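You operate a simulated robot arm through the tools that you are given. There is no shell and no other tool. Be economical: measure what you need, move in short steps, check, and stop when the job is done.

Carry out the task below with a simulated robot arm. There is one attempt and no reset: what you move stays moved.

## Task
Print bands on the waiting sheet and file it in the shelving's white drawer.
Fine: paper knob to the sheet's mark; one print; drawer shut.

It is judged by the outcome, as a careful person would: the job done as asked, and still so three seconds after it is handed in. It fails if anything else is knocked over, pushed out of place, dropped, spilled or broken. Flat cloth is picked up by pressing the open fingertips on it (5 to 10 N) and closing them slowly along it; thin cloth reads only 2 to 8 mm in the jaws.

## Robot
A 7-joint arm with a two-finger parallel gripper on a trunk, on a base that drives. Base frame: it is fixed to the floor where the robot stands at the start and does not move with it; the origin is under the middle of the robot, x ahead of it, y to its left, z up. Lengths are in mm, angles in degrees, forces in N, time in s.
Its first joint turns from -166.0 to 166.0 degrees. Places, roughly: clean key [-2100, -100, 1000]; job key [-2100, -200, 1000]; long sheet [-2250, 0, 750]; paper knob [-2000, 0, 1000]; print button [-2100, -200, 1000]; printer display [-2000, -200, 1000]; printer switch [-2000, -100, 1000]; reset key [-2100, -100, 1000]; s dw [900, 400, 1000]; white drawer [900, 400, 1000]. Payload 3.43 kg.
The tool frame sits at the grasp point between the pads (the TCP): z along the fingers, y along the line on which they close. The tips reach 30 mm beyond it. The gripper opens to 94 mm. The fingers are 28 mm wide and 10 mm thick; the gripper's body (50 by 96 mm) begins 55 mm behind the TCP.
Orientation is that of the tool frame in the base frame, as [roll, pitch, yaw] about the fixed x, y, z axes, in that order (R = Rz(yaw) Ry(pitch) Rx(roll)). With the fingers straight down and closing along the base's y, the tool's x points along the base's -x, its y along +y and its z along -z.

## Interface
- The arm moves only by the tool send_rows. Its argument "series" is a list of rows, each a list of 7 numbers: the turn, a rotation vector about the tool's x, y, z in rad, then the shift along the tool's x, y, z in m, then the closure in counts, from 0 (fully open) to 255 (shut). In form: [[ax, ay, az, tx, ty, tz, hand], ...]. A call has 1 to 12 rows; each row shifts and turns the commanded pose from where the row before left it, along the tool's axes as they then stand. Rows are played at 5 a second. More than 50 mm and 8.6 degrees between two rows, or a gripper value outside its range, and nothing of the call is played. Where a pose cannot be reached the arm comes as near as it can. A force on the tool above 40 N (or 10 N above the force at the start of the call, whichever is more), or a blocked arm, ends the call early, and 0.2 s more pass. Each finger travels about 45 mm/s and halts on what it meets, pressing with about 28 N; the grip force reading is that of the motor and also rises with nothing between the fingers. The clock runs only during rows and for 0.2 s after the last one: add rows that do not move to give the fingers time. It gives the time, the measured TCP pose, the force on the tool (base axes), the opening and the grip force at its end, in the units of the frame above (readings bear some noise), with the torque about the TCP (base axes, N m) and any sound that the robot's microphone picked up.
- Cameras (640 x 400 px; columns grow to the right, rows downward): "scene" is now at [506.5, 209.7, 1318.6]; the picture's right is [-0.06, -1.00, 0.00], its down [0.26, -0.02, -0.97] and it looks along [0.96, -0.06, 0.26] (base axes); focal length 214 px, centre (320, 200). "wrist" rides on the gripper at [76, 14, -103] in the tool frame; the picture's right is [-0.18, 0.98, 0.00], its down [-0.75, -0.14, -0.64] and it looks along [-0.63, -0.12, 0.77] (tool axes); focal length 243 px, centre (320, 200). There is no depth. A picture from a camera that has moved, and an enlarged one, comes with that camera's place and axes in the base frame and with its lens. The place of the scene camera against the robot may be out by one fixed shift of up to 25 mm in any direction.
- camera(camera): a new picture of that camera. It takes no simulated time.
- raise_lower(by): slides the trunk up (or, below 0, down) by that many mm; the arm and the scene camera ride with it, the base frame stays. It gives what a move gives, with no picture.
- roll_base(legs): drives the robot by 1 to 6 legs, each [ahead, left, turn to the left] in mm, mm and degrees, along the robot's own axes; the way and the turn of a leg run together, so that a leg with both is an arc; at most 1500 mm and 180 degrees a leg. The arm and the cameras ride along, it lands a little off, and it stops where it bumps. It gives what a move gives.
- pan_tilt(pan, tilt): turns the head with the scene camera to pan (to the left, within 103 degrees either way) and tilt (down, from -29 to 69), counted from straight ahead of the robot. It gives what a move gives.
- enlarge(camera, box): a new picture of the part [left, top, right, bottom] of that camera's present view, enlarged. It takes no simulated time.
- finish_job(): hands the job in; it is judged then, once.

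Work in short steps. Places have to be worked out from the pictures, the camera data and where the tool is seen: move nearer, look again, correct. Check each grasp and each placing, and mend what went wrong. You have 120 turns and 78 pictures in all, those below and enlarged ones among them. Open the gripper and draw the arm clear of the work before you hand the job in, unless the task says otherwise; then end with one line.

The tools are called after "Call:" as a command line: name --pt "numbers of a row" for each row, then --argument value for the rest, lists and objects as JSON in quotes. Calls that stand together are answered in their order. send_rows: Moves the arm, as the interface text tells. Its arguments: {"type":"object","properties":{"series":{"type":"array"}},"required":["series"]} The other tools are called the same way: raise_lower (by) slides the trunk up or down; roll_base (legs) drives the base; pan_tilt (pan, tilt) turns the head that bears the scene camera; camera (camera) takes a picture; enlarge (camera, box) takes an enlarged picture of a part of a camera's view; finish_job () hands the job in.

At the start:

```text
clock: 0.0
position: [516.1, 274.9, 1417.5]
tcp_rot: [179.7, -2.0, 180.0]
force: [0.3, 0.5, -0.2]
ft_torque: [0.01, -0.01, 0.02]
opening: 94.0
grip_force: 0.0
trunk travel left (down, up): [-325.0, 165.0]
robot x, y, heading: [-0.0, -1.5, -0.2]
head pan, tilt: [-3.6, -15.2]
```

scene: 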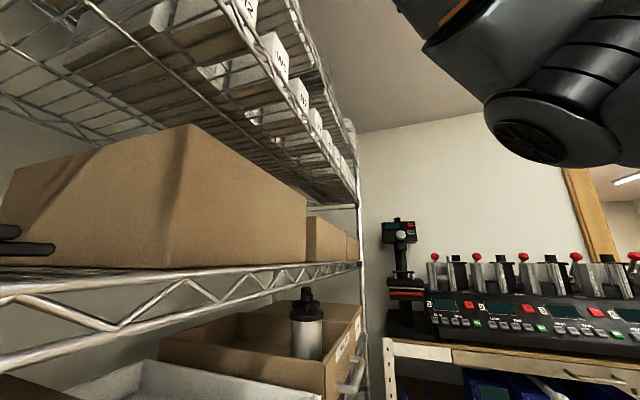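
wrist: 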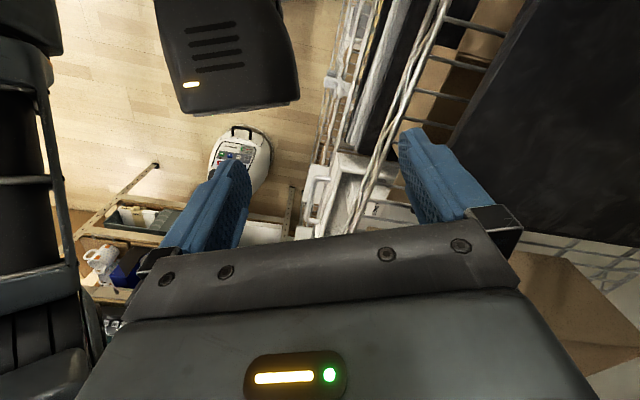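

The scene view is tilted up at the shelving; I turn the head to look level and to the left at the shelving first.

Call:
pan_tilt --pan 20 --tilt 25

Call:
camera --camera "scene"

```text
clock: 1.1
position: [519.1, 275.0, 1415.4]
tcp_rot: [179.6, -2.5, 180.0]
force: [0.2, 0.2, -0.4]
ft_torque: [0.0, 0.0, 0.01]
opening: 93.7
grip_force: 0.2
trunk travel left (down, up): [-325.0, 165.0]
robot x, y, heading: [0.1, -0.7, 0.2]
head pan, tilt: [20.0, 25.0]
```

```text
75 pictures are left
camera scene: at [512.9, 246.2, 1255.5], right [0.34, -0.94, 0.0], down [-0.4, -0.14, -0.91], along [0.85, 0.31, -0.42], focal length 214 px, centre (320, 200)
```

scene: 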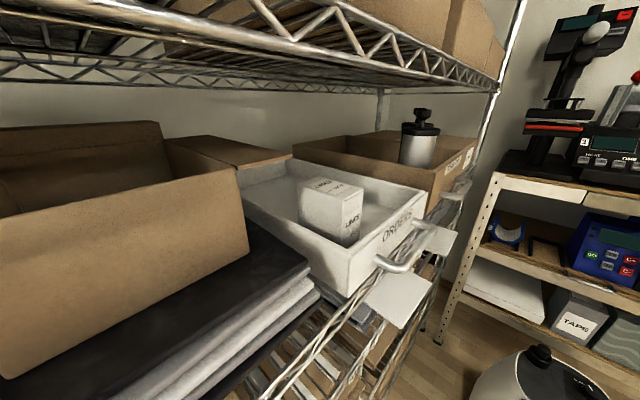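

The white drawer "ORDERS" is on the shelf with a handle facing -y. I look closer.

Call:
enlarge --camera "scene" --box '[220, 120, 500, 330]'

Call:
pan_tilt --pan -15 --tilt 35

Call:
camera --camera "scene"

```text
1.90 times, centred on (360, 225) of scene
camera zoom: at [512.9, 246.2, 1255.5], right [0.34, -0.94, 0.0], down [-0.4, -0.14, -0.91], along [0.85, 0.31, -0.42], focal length 408 px, centre (244, 152)
```

zoom: 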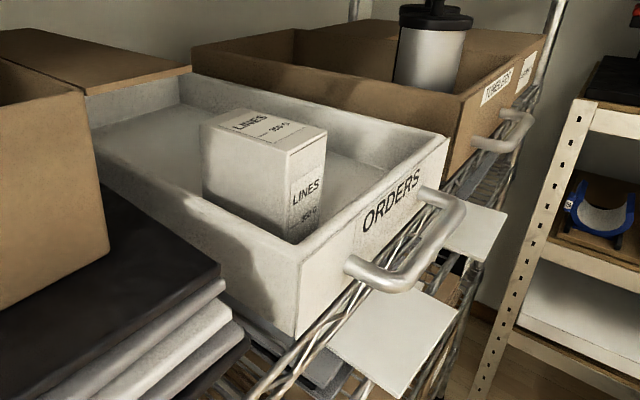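

```text
clock: 2.1
position: [519.4, 274.9, 1415.7]
tcp_rot: [179.8, -2.6, -179.9]
force: [-0.5, -1.1, -0.3]
ft_torque: [0.01, -0.02, -0.03]
opening: 94.0
grip_force: 0.1
trunk travel left (down, up): [-325.0, 165.0]
robot x, y, heading: [-0.2, -1.6, -0.1]
head pan, tilt: [-15.0, 35.0]
```

```text
73 pictures are left
camera scene: at [511.4, 192.0, 1239.7], right [-0.26, -0.97, 0.0], down [-0.55, 0.15, -0.82], along [0.79, -0.21, -0.57], focal length 214 px, centre (320, 200)
```

scene: 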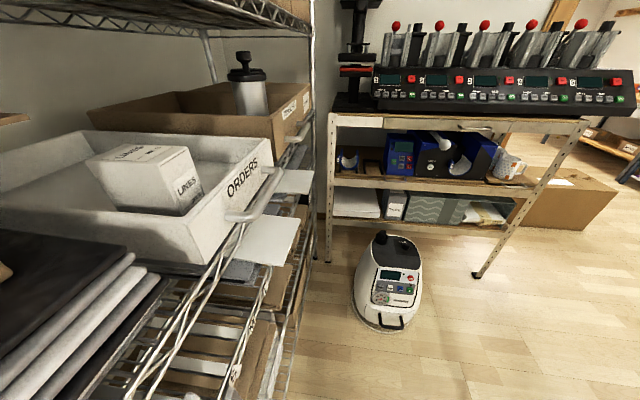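

The drawer appears shut, flush with the shelf edge. I back off a little, turn right away from the shelf, and look for the printer behind.

Call:
roll_base --legs '[[-300, 0, 0], [0, 0, -100]]'

Call:
pan_tilt --pan -75 --tilt 15

Call:
camera --camera "scene"

```text
clock: 8.3
position: [-108.8, -554.4, 1415.2]
tcp_rot: [179.7, -2.5, 81.7]
force: [-0.4, 0.5, -0.3]
ft_torque: [0.02, 0.0, -0.01]
opening: 94.1
grip_force: 0.0
trunk travel left (down, up): [-325.0, 165.0]
robot x, y, heading: [-309.0, 0.9, -98.5]
head pan, tilt: [-15.0, 35.0]
```

```text
clock: 9.6
position: [-110.2, -553.9, 1416.0]
tcp_rot: [179.6, -2.5, 81.7]
force: [-0.5, 0.3, 0.5]
ft_torque: [0.0, 0.0, -0.01]
opening: 94.2
grip_force: 0.1
trunk travel left (down, up): [-325.0, 165.0]
robot x, y, heading: [-305.4, -0.1, -98.4]
head pan, tilt: [-75.0, 15.0]
```

```text
72 pictures are left
camera scene: at [-243.7, -460.5, 1271.7], right [-0.12, 0.99, 0.0], down [0.26, 0.03, -0.97], along [-0.96, -0.11, -0.26], focal length 214 px, centre (320, 200)
```

scene: 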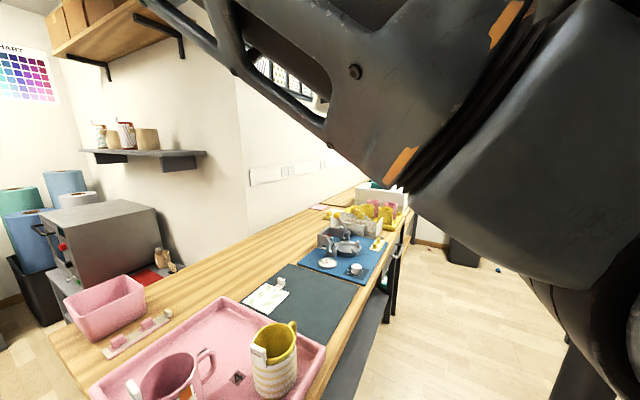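

A bench runs along this side toward the printer's place, partly hidden by the arm. I turn further to face -x.

Call:
roll_base --legs '[[0, 0, -80]]'

Call:
pan_tilt --pan 0 --tilt 20

Call:
camera --camera "scene"

```text
clock: 13.4
position: [-818.7, -286.1, 1415.9]
tcp_rot: [179.7, -2.7, 1.4]
force: [-0.3, 0.4, -0.6]
ft_torque: [0.04, -0.01, -0.04]
opening: 94.2
grip_force: 0.1
trunk travel left (down, up): [-325.0, 165.0]
robot x, y, heading: [-309.6, -0.2, -178.7]
head pan, tilt: [-75.0, 15.0]
```

```text
clock: 14.9
position: [-818.9, -287.8, 1415.0]
tcp_rot: [179.7, -2.6, 1.4]
force: [-0.1, -0.1, -0.3]
ft_torque: [0.0, -0.01, -0.02]
opening: 94.0
grip_force: 0.1
trunk travel left (down, up): [-325.0, 165.0]
robot x, y, heading: [-307.1, -0.1, -178.9]
head pan, tilt: [0.0, 20.0]
```

```text
71 pictures are left
camera scene: at [-812.4, -227.3, 1263.6], right [-0.02, 1.0, 0.0], down [0.34, 0.01, -0.94], along [-0.94, -0.02, -0.34], focal length 214 px, centre (320, 200)
```

scene: 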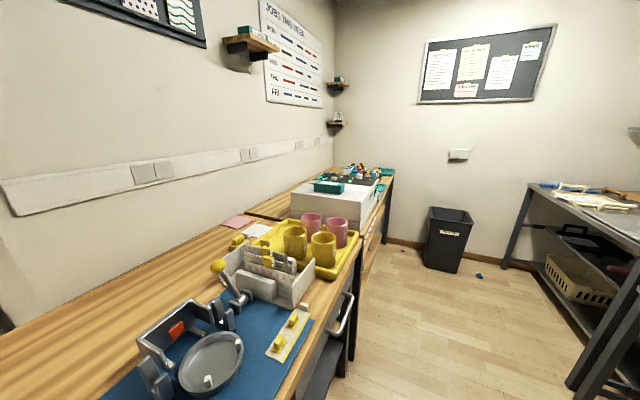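

The printer seems to be the white box beyond the yellow tray. I enlarge it.

Call:
enlarge --camera "scene" --box '[220, 130, 420, 270]'

Call:
pan_tilt --pan -60 --tilt 25

Call:
camera --camera "scene"

```text
2.86 times, centred on (320, 200) of scene
camera zoom: at [-812.4, -227.3, 1263.6], right [-0.02, 1.0, 0.0], down [0.34, 0.01, -0.94], along [-0.94, -0.02, -0.34], focal length 613 px, centre (320, 200)
```

zoom: 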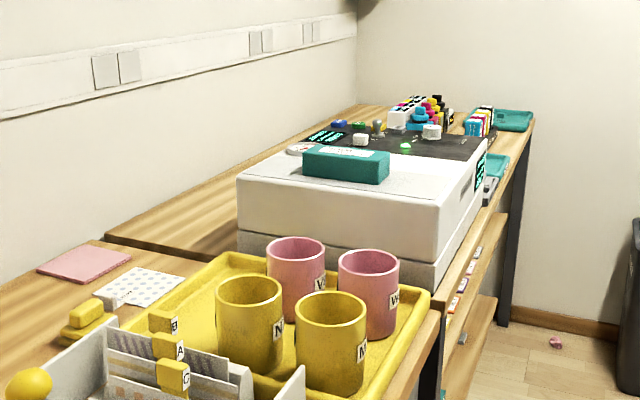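

```text
clock: 16.2
position: [-820.2, -287.2, 1416.1]
tcp_rot: [179.7, -2.7, 1.4]
force: [0.7, 0.0, 0.3]
ft_torque: [0.02, 0.01, 0.02]
opening: 93.9
grip_force: 0.1
trunk travel left (down, up): [-325.0, 165.0]
robot x, y, heading: [-310.0, 0.0, -178.5]
head pan, tilt: [-60.0, 25.0]
```

```text
69 pictures are left
camera scene: at [-767.2, -146.6, 1255.5], right [0.85, 0.52, 0.0], down [0.22, -0.36, -0.91], along [-0.47, 0.77, -0.42], focal length 214 px, centre (320, 200)
```

scene: 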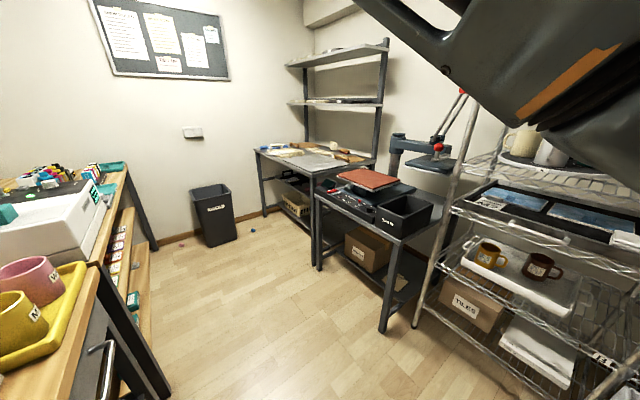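

The bench line runs about 23° off -x, with a ~1 m aisle. I turn along the aisle and drive part of the way.

Call:
roll_base --legs '[[0, 0, -24], [1000, 0, 0]]'

Call:
pan_tilt --pan 35 --tilt 35

Call:
camera --camera "scene"

```text
clock: 22.7
position: [-1816.8, 340.9, 1415.2]
tcp_rot: [179.7, -2.6, -22.9]
force: [-0.3, 1.1, 0.1]
ft_torque: [0.02, -0.01, 0.01]
opening: 93.9
grip_force: 0.1
trunk travel left (down, up): [-325.0, 165.0]
robot x, y, heading: [-1230.4, 390.5, 157.0]
head pan, tilt: [-60.0, 25.0]
```

```text
clock: 24.4
position: [-1817.1, 342.3, 1414.8]
tcp_rot: [179.7, -2.7, -22.8]
force: [0.7, -0.5, -0.3]
ft_torque: [-0.02, -0.01, 0.0]
opening: 94.1
grip_force: 0.0
trunk travel left (down, up): [-325.0, 165.0]
robot x, y, heading: [-1232.7, 389.9, 157.0]
head pan, tilt: [35.0, 35.0]
```

```text
68 pictures are left
camera scene: at [-1786.2, 340.8, 1239.7], right [-0.21, 0.98, 0.0], down [0.56, 0.12, -0.82], along [-0.8, -0.17, -0.57], focal length 214 px, centre (320, 200)
```

scene: 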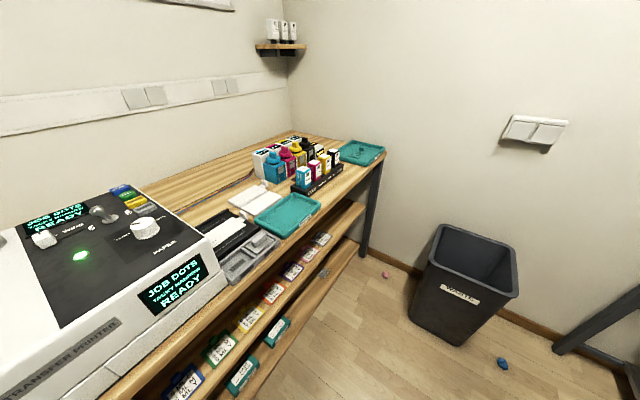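

The printer's controls come in view; I enlarge them and the items beside.

Call:
enlarge --camera "scene" --box '[0, 170, 230, 340]'

Call:
enlarge --camera "scene" --box '[180, 130, 400, 280]'

```text
2.35 times, centred on (115, 255) of scene
camera zoom: at [-1786.2, 340.8, 1239.7], right [-0.21, 0.98, 0.0], down [0.56, 0.12, -0.82], along [-0.8, -0.17, -0.57], focal length 505 px, centre (802, 71)
```

zoom: 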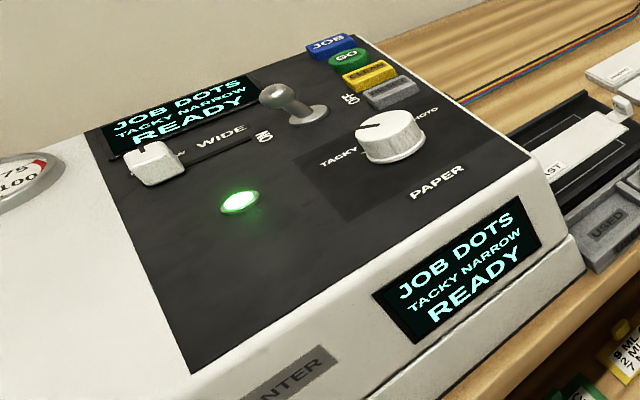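

```text
2.67 times, centred on (290, 205) of scene
camera zoom: at [-1786.2, 340.8, 1239.7], right [-0.21, 0.98, 0.0], down [0.56, 0.12, -0.82], along [-0.8, -0.17, -0.57], focal length 572 px, centre (400, 187)
```

zoom: 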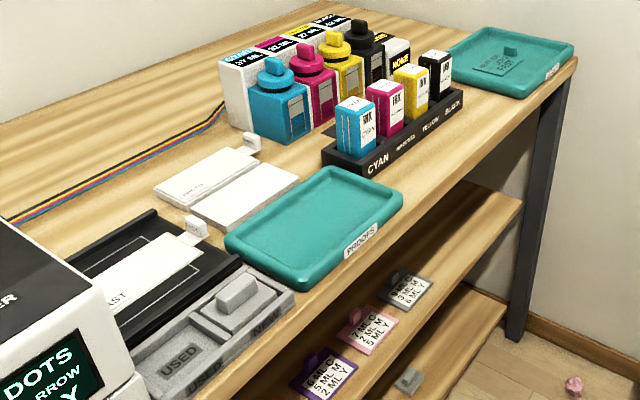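

The printer controls are: slider (NARROW/WIDE), toggle, knob TACKY…PHOTO, job/go/clear/reset keys. I drive on and turn to face the bench.

Call:
roll_base --legs '[[650, 0, 0], [0, 0, 90]]'

Call:
pan_tilt --pan -10 --tilt 60

Call:
camera --camera "scene"

Call:
camera --camera "wrist"

```text
clock: 31.8
position: [-1788.8, 64.9, 1415.3]
tcp_rot: [179.7, -2.7, 66.6]
force: [-0.2, 0.4, -0.1]
ft_torque: [0.01, 0.0, 0.0]
opening: 94.1
grip_force: 0.1
trunk travel left (down, up): [-325.0, 165.0]
robot x, y, heading: [-1831.0, 651.0, -113.6]
head pan, tilt: [35.0, 35.0]
```

```text
clock: 33.0
position: [-1788.6, 64.4, 1415.4]
tcp_rot: [179.7, -2.7, 66.6]
force: [-0.5, -0.8, -0.2]
ft_torque: [0.05, -0.02, 0.02]
opening: 94.0
grip_force: 0.1
trunk travel left (down, up): [-325.0, 165.0]
robot x, y, heading: [-1835.8, 649.9, -113.5]
head pan, tilt: [-10.0, 60.0]
```

```text
65 pictures are left
camera scene: at [-1837.7, 121.2, 1205.4], right [-0.83, 0.55, 0.0], down [0.48, 0.72, -0.5], along [-0.28, -0.42, -0.87], focal length 214 px, centre (320, 200)
```

scene: 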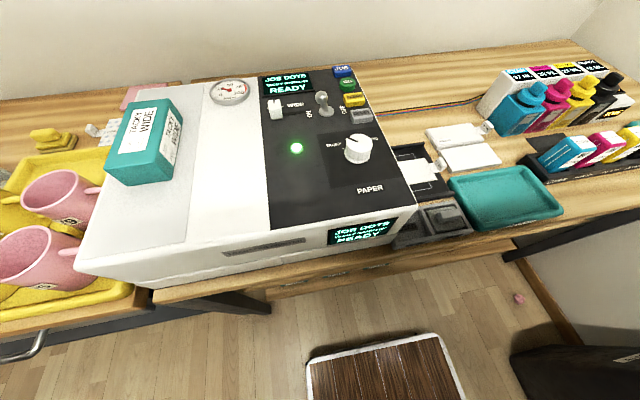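

```text
64 pictures are left
camera wrist: at [-1748.8, 123.7, 1520.5], right [0.83, -0.56, 0.0], down [-0.44, -0.66, 0.6], along [-0.34, -0.5, -0.8], focal length 243 px, centre (320, 200)
```

wrist: 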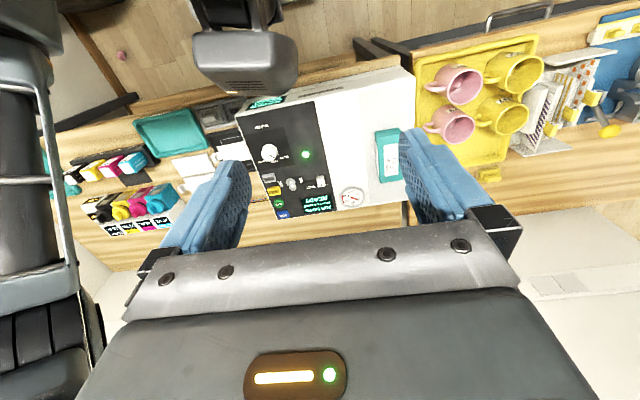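

I enlarge the sheets/feed area, the printer panel and the teal box.

Call:
enlarge --camera "scene" --box '[380, 110, 580, 250]'

Call:
enlarge --camera "scene" --box '[200, 55, 420, 255]'

Call:
enlarge --camera "scene" --box '[80, 80, 200, 200]'

```text
2.86 times, centred on (480, 180) of scene
camera zoom: at [-1837.7, 121.2, 1205.4], right [-0.83, 0.55, 0.0], down [0.48, 0.72, -0.5], along [-0.28, -0.42, -0.87], focal length 613 px, centre (-137, 257)
```

zoom: 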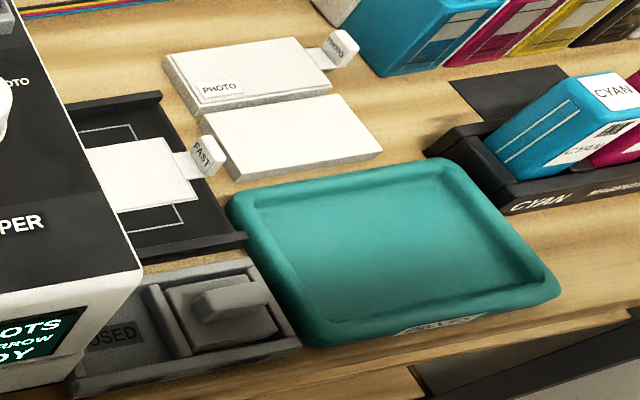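

```text
2.00 times, centred on (310, 155) of scene
camera zoom: at [-1837.7, 121.2, 1205.4], right [-0.83, 0.55, 0.0], down [0.48, 0.72, -0.5], along [-0.28, -0.42, -0.87], focal length 429 px, centre (340, 290)
```

zoom: 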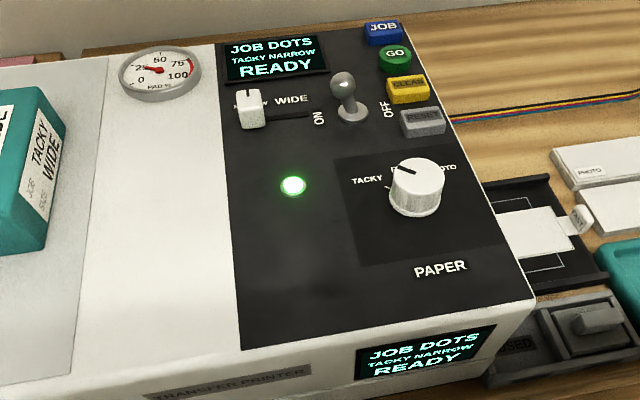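

```text
3.33 times, centred on (140, 140) of scene
camera zoom: at [-1837.7, 121.2, 1205.4], right [-0.83, 0.55, 0.0], down [0.48, 0.72, -0.5], along [-0.28, -0.42, -0.87], focal length 715 px, centre (920, 400)
```

zoom: 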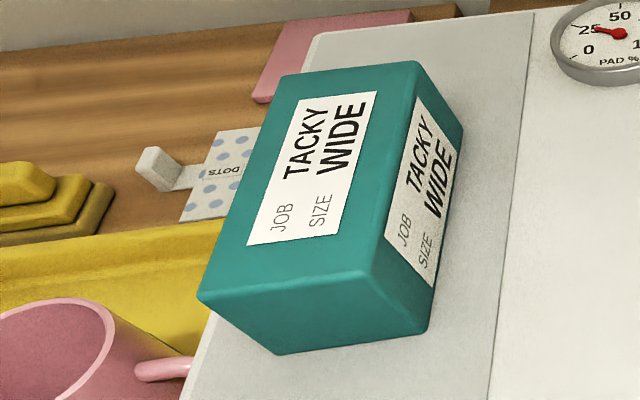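

The waiting sheet lies in the feed with its tab marked FAST; the knob (top ≈ (-2003,-30,977)) reads TACKY. Now I bring the tool above the knob, high first.

Call:
send_rows --pt "0 -0.047 0 -0.03 -0.03 0 0" --pt "0 0 0 -0.035 -0.032 0 0" --pt "0 0 0 -0.035 -0.032 0 0" --pt "0 0 0 -0.035 -0.032 0 0" --pt "0 0 0 -0.035 -0.032 0 0" --pt "0 0 0 0 0 0.04 0" --pt "0 0 0 0 0 0.04 0" --pt "0 0 0 0 0 0.04 0" --pt "0 0 0 0 0 0.04 0"

Call:
camera --camera "wrist"

Call:
camera --camera "scene"

```text
clock: 35.0
position: [-2000.7, -28.4, 1250.8]
tcp_rot: [179.6, 0.1, 66.5]
force: [-0.1, 0.0, -0.1]
ft_torque: [-0.02, 0.01, -0.01]
opening: 94.1
grip_force: 0.0
trunk travel left (down, up): [-325.0, 165.0]
robot x, y, heading: [-1829.0, 654.4, -113.3]
head pan, tilt: [-10.0, 60.0]
```

```text
60 pictures are left
camera wrist: at [-1958.5, 35.9, 1353.3], right [0.83, -0.56, 0.01], down [-0.43, -0.63, 0.64], along [-0.36, -0.53, -0.77], focal length 243 px, centre (320, 200)
```

wrist: 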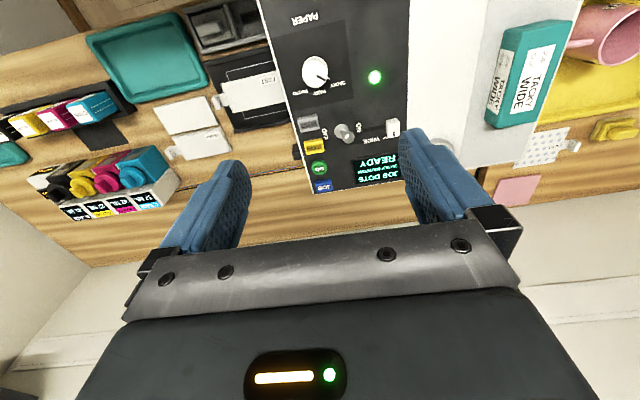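

```text
59 pictures are left
camera scene: at [-1837.6, 121.5, 1205.6], right [-0.83, 0.55, 0.0], down [0.48, 0.72, -0.5], along [-0.28, -0.42, -0.87], focal length 214 px, centre (320, 200)
```

scene: 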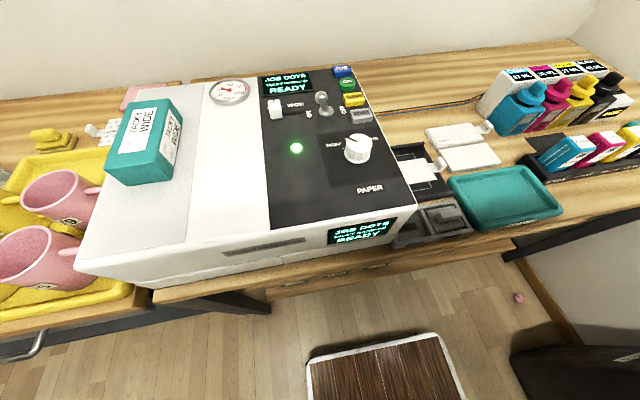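

The knob's position agrees from both cameras (≈(-2005,-28)). I enlarge the wrist's view of the knob.

Call:
enlarge --camera "wrist" --box '[200, 0, 420, 200]'

```text
2.00 times, centred on (310, 100) of wrist
camera zoom: at [-1958.5, 35.9, 1353.3], right [0.83, -0.56, 0.01], down [-0.43, -0.63, 0.64], along [-0.36, -0.53, -0.77], focal length 485 px, centre (340, 400)
```

zoom: 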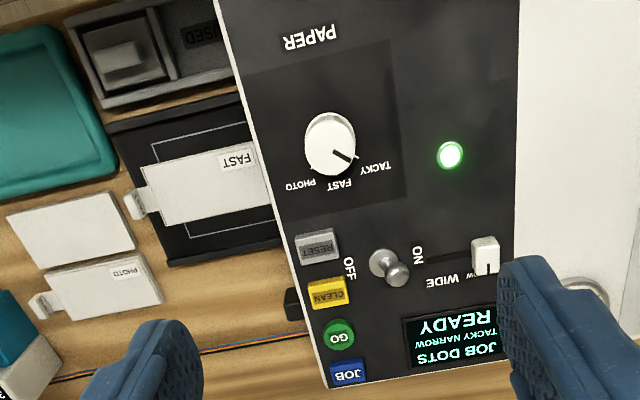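

FAST is at the knob's 12 o'clock, TACKY 45° to its left, so I need about 45° clockwise. I descend over the knob with the jaws half closed.

Call:
send_rows --pt "0 0 0 -0.0015 -0.004 0.04 60" --pt "0 0 0 0 0 0.04 70" --pt "0 0 0 0 0 0.04 70" --pt "0 0 0 0 0 0.04 70" --pt "0 0 0 0 0 0.04 70" --pt "0 0 0 0 0 0.03 70" --pt "0 0 0 0 0 0 70"

Call:
camera --camera "wrist"

Call:
camera --camera "scene"

```text
clock: 36.5
position: [-2004.5, -28.0, 1022.4]
tcp_rot: [179.7, -0.1, 66.5]
force: [0.2, -1.1, 0.1]
ft_torque: [0.02, -0.01, -0.02]
opening: 68.3
grip_force: 0.1
trunk travel left (down, up): [-325.0, 165.0]
robot x, y, heading: [-1835.1, 645.1, -113.5]
head pan, tilt: [-10.0, 60.0]
```

```text
57 pictures are left
camera wrist: at [-1962.8, 35.7, 1123.8], right [0.83, -0.56, 0.01], down [-0.43, -0.63, 0.64], along [-0.36, -0.53, -0.77], focal length 243 px, centre (320, 200)
```

wrist: 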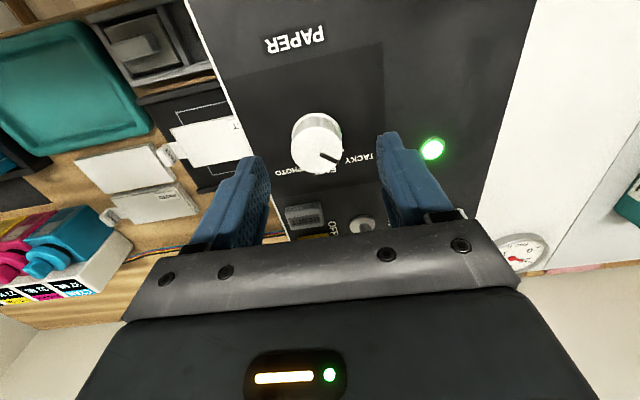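

```text
56 pictures are left
camera scene: at [-1837.7, 121.3, 1205.4], right [-0.83, 0.55, 0.0], down [0.48, 0.72, -0.5], along [-0.28, -0.42, -0.87], focal length 214 px, centre (320, 200)
```

scene: 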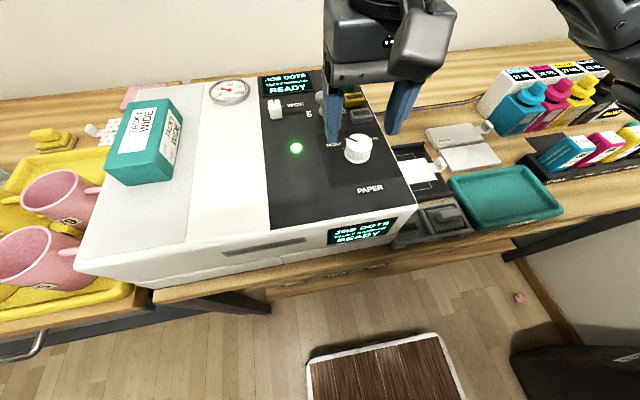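

The knob top is ≈ z 971 and centred between the fingers. I descend to TCP 988 and close.

Call:
send_rows --pt "0 0 0 -0.001 -0.002 0.017 70" --pt "0 0 0 0 0 0.017 70" --pt "0 0 0 0 0 0 110" --pt "0 0 0 0 0 0 150" --pt "0 0 0 0 0 0 180" --pt "0 0 0 0 0 0 180" --pt "0 0 0 0 0 0 180"

Call:
camera --camera "scene"

```text
clock: 38.1
position: [-2008.1, -28.6, 989.5]
tcp_rot: [179.7, 0.0, 66.5]
force: [-19.0, 10.2, -5.7]
ft_torque: [0.46, 1.24, -0.11]
opening: 35.4
grip_force: 45.5
trunk travel left (down, up): [-325.0, 165.0]
robot x, y, heading: [-1833.9, 646.3, -113.7]
head pan, tilt: [-10.0, 60.0]
```

```text
55 pictures are left
camera scene: at [-1838.5, 121.5, 1205.4], right [-0.83, 0.55, 0.0], down [0.48, 0.72, -0.5], along [-0.28, -0.42, -0.87], focal length 214 px, centre (320, 200)
```

scene: 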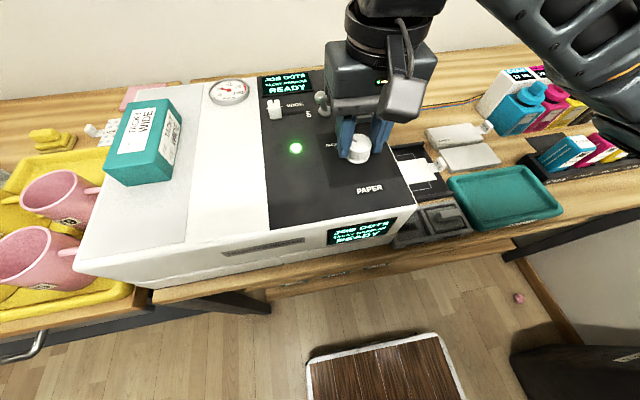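

The knob is gripped at 35 mm with ~21 N sideways, so I ease 3 mm along -y, then turn 45° clockwise.

Call:
send_rows --pt "0 0 0 0 -0.0015 0 180" --pt "0 0 0 0 -0.0015 0 180" --pt "0 0 0.13 0 0 0 180" --pt "0 0 0.13 0 0 0 180" --pt "0 0 0.13 0 0 0 180"

Call:
enlarge --camera "scene" --box '[230, 60, 430, 260]'

```text
clock: 39.4
position: [-2008.5, -29.3, 989.6]
tcp_rot: [179.6, -0.2, 44.2]
force: [8.0, -6.7, -5.9]
ft_torque: [-0.78, 0.98, 0.06]
opening: 35.8
grip_force: 45.0
trunk travel left (down, up): [-325.0, 165.0]
robot x, y, heading: [-1834.2, 651.2, -113.5]
head pan, tilt: [-10.0, 60.0]
```

```text
2.00 times, centred on (330, 160) of scene
camera zoom: at [-1837.2, 120.9, 1205.3], right [-0.83, 0.55, 0.0], down [0.48, 0.72, -0.5], along [-0.28, -0.42, -0.87], focal length 429 px, centre (300, 280)
```

zoom: 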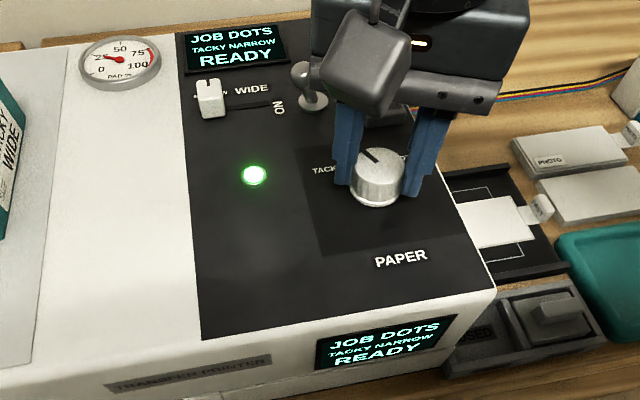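

The knob turns with the hand and the reading's still TACKY at 22°. I continue.

Call:
send_rows --pt "0 0 0.13 0 0 0 180" --pt "0 0 0.13 0 0 0 180" --pt "0 0 0.14 0 0 0 180" --pt "0 0 0 0 0 0 180"

Call:
enlarge --camera "scene" --box '[230, 60, 430, 260]'

```text
clock: 40.5
position: [-2006.8, -31.1, 988.6]
tcp_rot: [179.4, -0.3, 21.3]
force: [6.2, -5.1, -0.3]
ft_torque: [0.18, 0.28, 0.0]
opening: 35.6
grip_force: 44.5
trunk travel left (down, up): [-325.0, 165.0]
robot x, y, heading: [-1835.3, 646.2, -113.4]
head pan, tilt: [-10.0, 60.0]
stopped in row 4: the force on the tool passed its limit at 40 N (the readings are from after the stop); the commanded pose is now the measured one
```

```text
2.00 times, centred on (330, 160) of scene
camera zoom: at [-1837.1, 120.9, 1205.2], right [-0.83, 0.55, 0.0], down [0.48, 0.72, -0.5], along [-0.28, -0.42, -0.87], focal length 429 px, centre (300, 280)
```

zoom: 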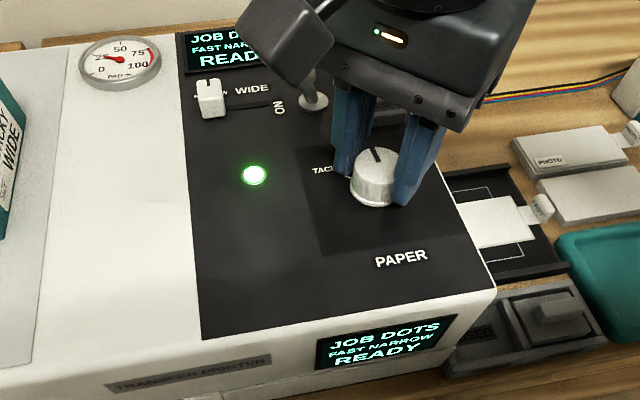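

The display reads FAST NARROW. I open and rise, then rotate back.

Call:
send_rows --pt "0 0 0 0 0 0 110" --pt "0 0 0 0 0 0 70" --pt "0 0 0 0 0 0 70" --pt "0 0 0 0 0 -0.03 70" --pt "0 0 0 0 0 -0.04 70" --pt "0 0 -0.13 0 0 -0.04 70" --pt "0 0 -0.13 0 0 -0.03 120" --pt "0 0 -0.13 0 0 0 180" --pt "0 0 -0.13 0 0 0 255" --pt "0 0 -0.13 0 0 0 255" --pt "0 0 -0.13 0 0 0 255"

Call:
camera --camera "wrist"

Call:
enlarge --camera "scene" --box '[230, 50, 480, 260]'

```text
clock: 42.9
position: [-2008.7, -29.2, 1128.9]
tcp_rot: [179.4, 0.0, 65.9]
force: [0.7, 0.0, -0.1]
ft_torque: [0.01, -0.04, 0.0]
opening: 0.2
grip_force: 28.0
trunk travel left (down, up): [-325.0, 165.0]
robot x, y, heading: [-1835.7, 649.3, -113.8]
head pan, tilt: [-10.0, 60.0]
```

```text
52 pictures are left
camera wrist: at [-1966.4, 35.3, 1231.0], right [0.82, -0.57, 0.01], down [-0.44, -0.63, 0.64], along [-0.36, -0.53, -0.77], focal length 243 px, centre (320, 200)
```

wrist: 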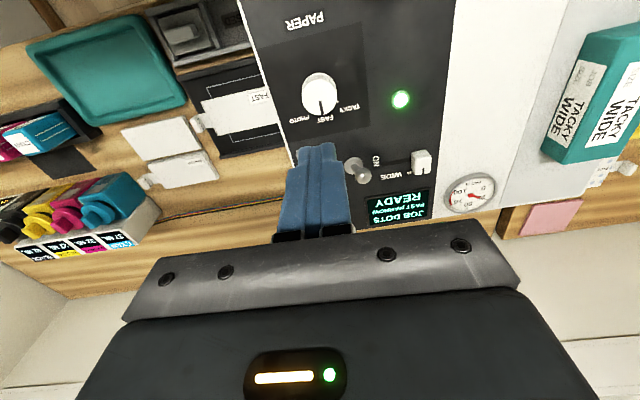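

```text
1.90 times, centred on (355, 155) of scene
camera zoom: at [-1837.4, 121.1, 1205.4], right [-0.83, 0.55, 0.0], down [0.48, 0.72, -0.5], along [-0.28, -0.42, -0.87], focal length 408 px, centre (253, 286)
```

zoom: 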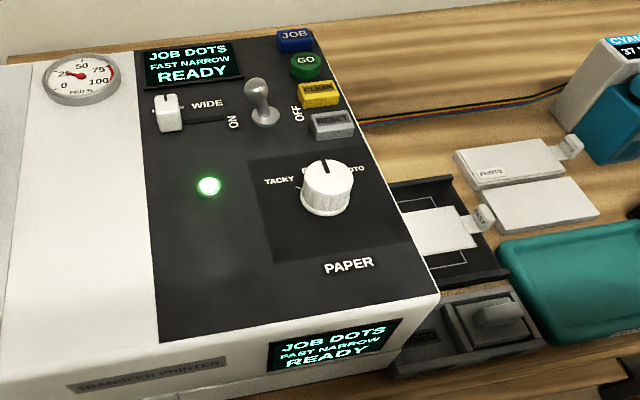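

The knob is set on FAST. I now bring the closed fingertips over the JOB key (≈(-2110,-202,970)) at hover height.

Call:
send_rows --pt "0 0 0 -0.04 -0.005 0 255" --pt "0 0 0 -0.04 -0.005 0 255" --pt "0 0 0 -0.04 -0.004 0 255" --pt "0 0 0 -0.04 -0.004 0 255" --pt "0 0 0 -0.039 -0.004 0 255" --pt "0 0 0 0 0 0.035 255" --pt "0 0 0 0 0 0.035 255" --pt "0 0 0 0 0 0 255"

Call:
camera --camera "wrist"

Call:
enlarge --camera "scene" --box '[230, 30, 430, 180]'

```text
clock: 44.7
position: [-2111.4, -204.0, 1058.4]
tcp_rot: [179.4, 0.1, 65.9]
force: [-0.7, 0.3, 0.0]
ft_torque: [-0.03, 0.0, 0.0]
opening: 0.0
grip_force: 27.9
trunk travel left (down, up): [-325.0, 165.0]
robot x, y, heading: [-1835.4, 649.3, -113.3]
head pan, tilt: [-10.0, 60.0]
```

```text
50 pictures are left
camera wrist: at [-2067.4, -139.2, 1160.1], right [0.82, -0.57, 0.01], down [-0.44, -0.63, 0.64], along [-0.36, -0.53, -0.77], focal length 243 px, centre (320, 200)
```

wrist: 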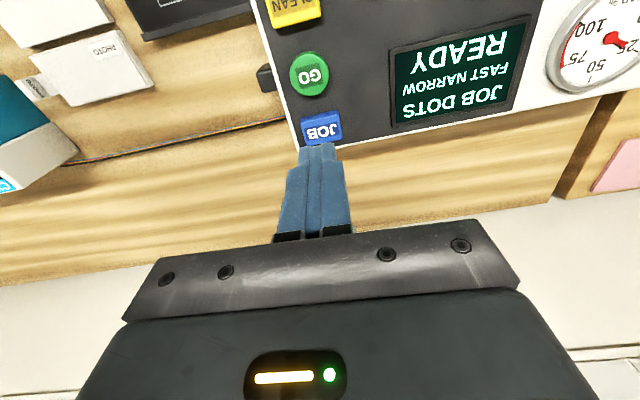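

```text
2.67 times, centred on (330, 105) of scene
camera zoom: at [-1837.4, 121.1, 1205.4], right [-0.83, 0.55, 0.0], down [0.48, 0.72, -0.5], along [-0.28, -0.42, -0.87], focal length 572 px, centre (293, 453)
```

zoom: 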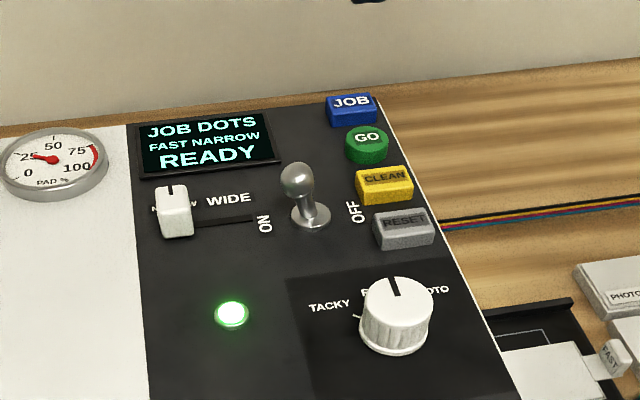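

JOB lies ~10 mm further out than the tips (≈(-2116,-213)). I shift 10 mm and descend to just above it.

Call:
send_rows --pt "0 0 0 -0.01 -0.0005 0.02 255" --pt "0 0 0 0 0 0.02 255" --pt "0 0 0 0 0 0.018 255" --pt "0 0 0 0 0 0 255"

Call:
enlarge --camera "wrist" --box '[220, 50, 420, 200]'

Call:
enlarge --camera "scene" --box '[230, 30, 430, 180]'

```text
clock: 45.7
position: [-2114.7, -212.3, 1001.0]
tcp_rot: [179.5, 0.2, 65.8]
force: [0.8, 0.0, -0.2]
ft_torque: [0.01, 0.0, 0.02]
opening: 0.1
grip_force: 27.4
trunk travel left (down, up): [-325.0, 165.0]
robot x, y, heading: [-1832.8, 652.0, -113.3]
head pan, tilt: [-10.0, 60.0]
```

```text
2.67 times, centred on (320, 125) of wrist
camera zoom: at [-2071.7, -148.2, 1103.5], right [0.82, -0.57, 0.01], down [-0.44, -0.63, 0.64], along [-0.36, -0.53, -0.77], focal length 647 px, centre (320, 400)
```

zoom: 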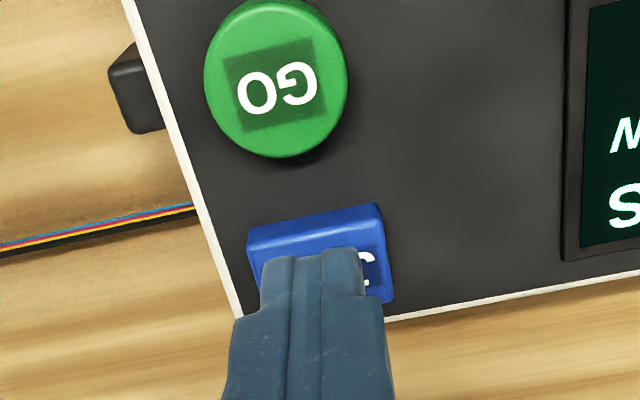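

```text
2.67 times, centred on (330, 105) of scene
camera zoom: at [-1837.4, 121.1, 1205.4], right [-0.83, 0.55, 0.0], down [0.48, 0.72, -0.5], along [-0.28, -0.42, -0.87], focal length 572 px, centre (293, 453)
```

zoom: 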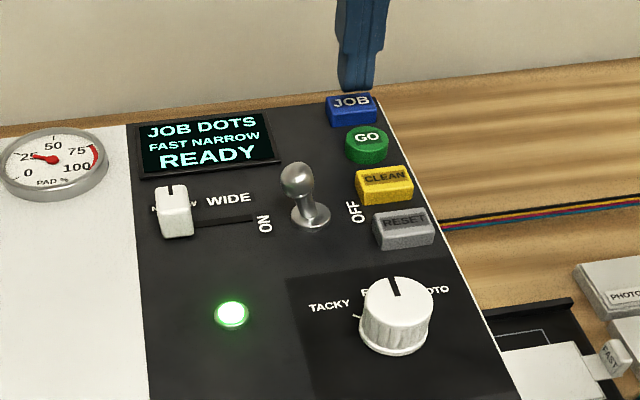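

The tips are right over JOB. I press in small steps.

Call:
send_rows --pt "0 0 0 0 0.002 0.004 255" --pt "0 0 0 0 0 0.003 255" --pt "0 0 0 0 0 0.003 255" --pt "0 0 0 0 0 0.002 255"

Call:
enlarge --camera "scene" --box '[230, 30, 430, 180]'

```text
clock: 46.7
position: [-2111.5, -212.7, 989.1]
tcp_rot: [179.4, 0.1, 65.8]
force: [-0.4, -0.3, -0.5]
ft_torque: [0.0, -0.05, -0.02]
opening: 0.2
grip_force: 27.6
trunk travel left (down, up): [-325.0, 165.0]
robot x, y, heading: [-1831.4, 646.5, -113.6]
head pan, tilt: [-10.0, 60.0]
```

```text
2.67 times, centred on (330, 105) of scene
camera zoom: at [-1837.4, 121.1, 1205.4], right [-0.83, 0.55, 0.0], down [0.48, 0.72, -0.5], along [-0.28, -0.42, -0.87], focal length 572 px, centre (293, 453)
```

zoom: 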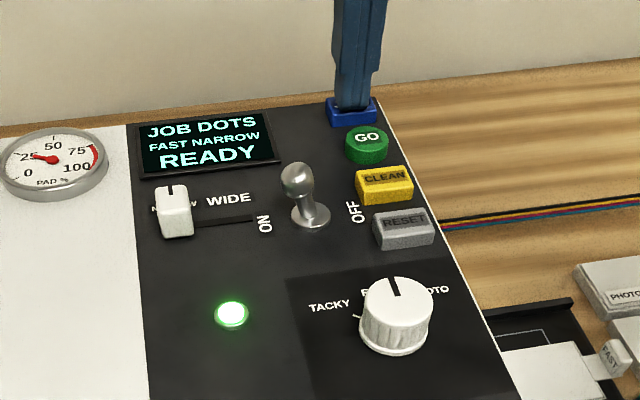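

No contact force yet; the tips are just above the key. I press 2 mm at a time, then lift back.

Call:
send_rows --pt "0 0 0 0 0 0.002 255" --pt "0 0 0 0 0 0.002 255" --pt "0 0 0 0 0 0.002 255"

Call:
enlarge --camera "scene" --box '[230, 30, 430, 180]'

```text
clock: 47.5
position: [-2111.8, -212.0, 983.8]
tcp_rot: [179.3, 0.2, 66.0]
force: [-1.5, 0.3, 10.2]
ft_torque: [0.09, 0.05, 0.04]
opening: 0.0
grip_force: 28.6
trunk travel left (down, up): [-325.0, 165.0]
robot x, y, heading: [-1833.1, 649.6, -113.5]
head pan, tilt: [-10.0, 60.0]
heard: click
```

```text
2.67 times, centred on (330, 105) of scene
camera zoom: at [-1837.4, 121.4, 1205.7], right [-0.83, 0.55, 0.0], down [0.48, 0.72, -0.5], along [-0.28, -0.42, -0.87], focal length 572 px, centre (293, 453)
```

zoom: 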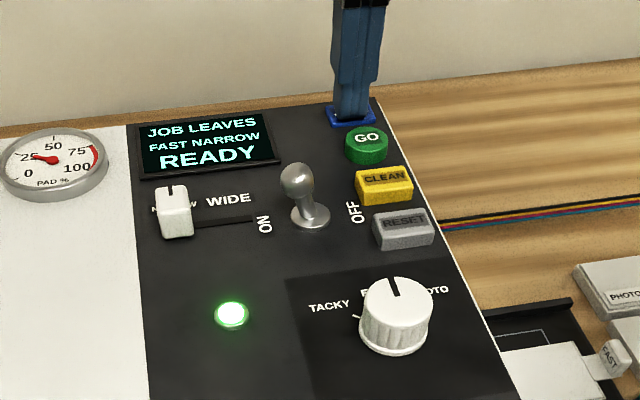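

A click: the job is LEAVES now. Contact is at ~985; I lift 6 mm and press once more.

Call:
send_rows --pt "0 0 0 0 0 -0.004 255" --pt "0 0 0 0 0 -0.004 255" --pt "0 0 0 0 0 0 255" --pt "0 0 0 0 0 0.004 255" --pt "0 0 0 0 0 0.004 255" --pt "0 0 0 0 0 0 255"

Call:
enlarge --camera "scene" --box '[230, 30, 430, 180]'

```text
clock: 48.9
position: [-2110.0, -210.9, 983.5]
tcp_rot: [179.4, 0.2, 66.0]
force: [-2.1, -1.5, 11.3]
ft_torque: [0.01, 0.1, -0.01]
opening: 0.0
grip_force: 27.7
trunk travel left (down, up): [-325.0, 165.0]
robot x, y, heading: [-1836.7, 646.8, -113.3]
head pan, tilt: [-10.0, 60.0]
heard: click
```

```text
2.67 times, centred on (330, 105) of scene
camera zoom: at [-1837.4, 121.3, 1205.7], right [-0.83, 0.55, 0.0], down [0.48, 0.72, -0.5], along [-0.28, -0.42, -0.87], focal length 572 px, centre (293, 453)
```

zoom: 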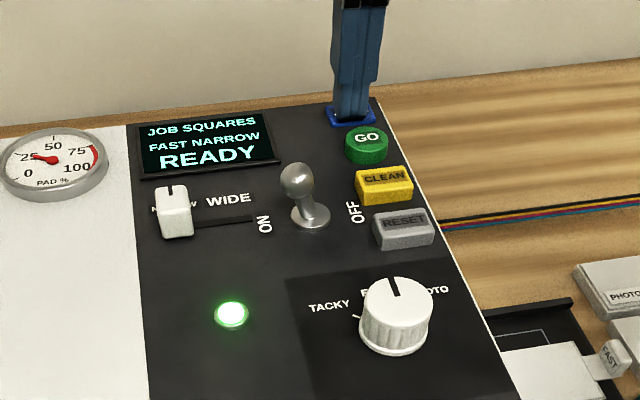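

SQUARES now; another press.

Call:
send_rows --pt "0 0 0 0 0 -0.004 255" --pt "0 0 0 0 0 -0.004 255" --pt "0 0 0 0 0 0 255" --pt "0 0 0 0 0 0.004 255" --pt "0 0 0 0 0 0.004 255" --pt "0 0 0 0 0 0 255"

Call:
enlarge --camera "scene" --box '[230, 30, 430, 180]'

```text
clock: 50.3
position: [-2111.9, -212.5, 983.2]
tcp_rot: [179.4, 0.2, 65.9]
force: [1.7, 3.2, 10.5]
ft_torque: [0.12, -0.06, 0.06]
opening: 0.0
grip_force: 28.3
trunk travel left (down, up): [-325.0, 165.0]
robot x, y, heading: [-1834.4, 646.3, -113.6]
head pan, tilt: [-10.0, 60.0]
heard: click
```

```text
2.67 times, centred on (330, 105) of scene
camera zoom: at [-1837.3, 121.5, 1205.7], right [-0.83, 0.55, 0.0], down [0.48, 0.72, -0.5], along [-0.28, -0.42, -0.87], focal length 572 px, centre (293, 453)
```

zoom: 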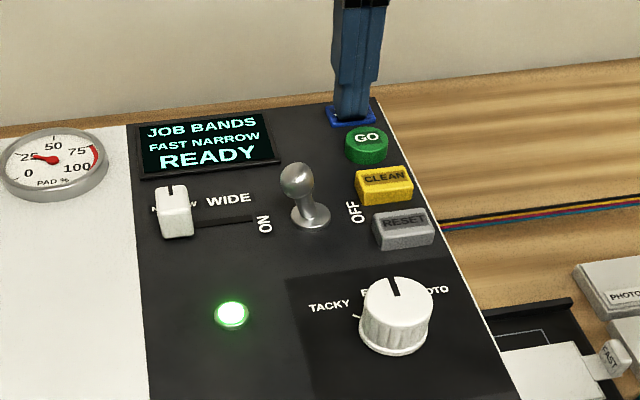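

BANDS is selected. I lift, move over GO, and check the sheet in the feed before printing.

Call:
send_rows --pt "0 0 0 0 0 -0.02 255" --pt "0 0 0 0 0 -0.01 255" --pt "0 0 0 0.021 -0.0015 0 255" --pt "0 0 0 0.021 -0.0015 0 255" --pt "0 0 0 0 0 0 255"

Call:
enlarge --camera "wrist" --box '[220, 50, 420, 200]'

Call:
enlarge --camera "scene" --box '[370, 130, 470, 230]'

```text
clock: 51.5
position: [-2096.4, -170.5, 1012.7]
tcp_rot: [179.5, 0.0, 65.9]
force: [0.1, 0.6, 0.1]
ft_torque: [-0.02, 0.01, 0.0]
opening: 0.3
grip_force: 28.0
trunk travel left (down, up): [-325.0, 165.0]
robot x, y, heading: [-1836.0, 652.5, -113.4]
head pan, tilt: [-10.0, 60.0]
```

```text
2.67 times, centred on (320, 125) of wrist
camera zoom: at [-2054.6, -108.0, 1114.9], right [0.82, -0.57, 0.01], down [-0.44, -0.63, 0.64], along [-0.36, -0.53, -0.77], focal length 647 px, centre (320, 400)
```

zoom: 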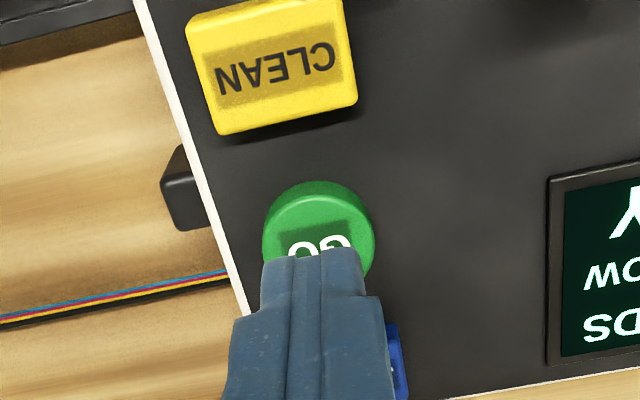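

```text
4.00 times, centred on (420, 180) of scene
camera zoom: at [-1837.4, 121.0, 1205.4], right [-0.83, 0.55, 0.0], down [0.48, 0.72, -0.5], along [-0.28, -0.42, -0.87], focal length 858 px, centre (-80, 280)
```

zoom: 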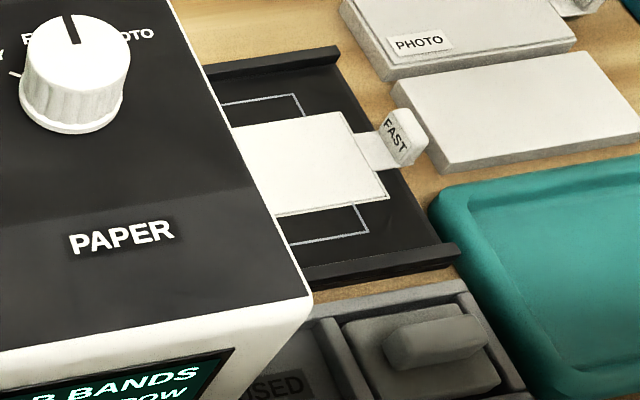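

The sheet lies narrower than the wide outline, so NARROW fits, and the display says BANDS / FAST NARROW / READY. I press GO once.

Call:
send_rows --pt "0 0 0 0 0 0.01 255" --pt "0 0 0 0 0 0.008 255" --pt "0 0 0 0 0 0.002 255" --pt "0 0 0 0 0 0.002 255" --pt "0 0 0 0 0 0.002 255"

```text
clock: 52.7
position: [-2096.8, -173.4, 989.9]
tcp_rot: [179.3, 0.1, 65.8]
force: [-0.3, -0.5, 0.3]
ft_torque: [-0.01, 0.02, 0.02]
opening: 0.0
grip_force: 27.9
trunk travel left (down, up): [-325.0, 165.0]
robot x, y, heading: [-1834.2, 649.4, -113.5]
head pan, tilt: [-10.0, 60.0]
```

No contact yet; I go on with 2 mm steps.

Call:
send_rows --pt "0 0 0 0 0 0.002 255" --pt "0 0 0 0 0 0.002 255" --pt "0 0 0 0 0 0.0015 255"

```text
clock: 53.5
position: [-2098.2, -171.9, 985.0]
tcp_rot: [179.3, 0.2, 65.9]
force: [1.2, -0.5, 5.2]
ft_torque: [0.02, -0.04, 0.0]
opening: 0.0
grip_force: 28.2
trunk travel left (down, up): [-325.0, 165.0]
robot x, y, heading: [-1833.8, 652.8, -113.4]
head pan, tilt: [-10.0, 60.0]
heard: click
```

Click heard: GO has been pressed. I lift off and look.

Call:
send_rows --pt "0 0 0 0 0 -0.01 255" --pt "0 0 0 0 0 -0.03 255" --pt "0 0 0 0 0 -0.04 255" --pt "0 0 0 0 0 -0.04 255" --pt "0 0 0 0 0 0 255" --pt "0 0 0 0 0 0 255" --pt "0 0 0 0 0 0 255" --pt "0 0 0 0 0 0 255" --pt "0 0 0 0 0 0 255" --pt "0 0 0 0 0 0 255"

Call:
enlarge --camera "scene" --box '[200, 50, 500, 250]'

```text
clock: 55.7
position: [-2098.7, -174.6, 1105.3]
tcp_rot: [179.4, 0.1, 65.9]
force: [-1.0, -0.3, 0.3]
ft_torque: [0.01, -0.01, 0.0]
opening: 0.3
grip_force: 27.6
trunk travel left (down, up): [-325.0, 165.0]
robot x, y, heading: [-1833.7, 649.1, -113.6]
head pan, tilt: [-10.0, 60.0]
```

```text
2.00 times, centred on (350, 150) of scene
camera zoom: at [-1837.4, 121.1, 1205.4], right [-0.83, 0.55, 0.0], down [0.48, 0.72, -0.5], along [-0.28, -0.42, -0.87], focal length 429 px, centre (260, 300)
```

zoom: 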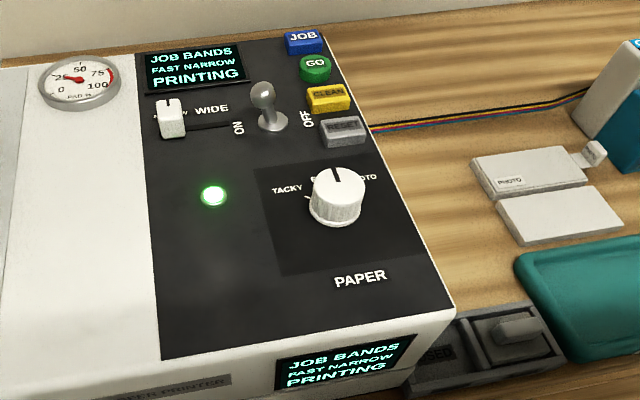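

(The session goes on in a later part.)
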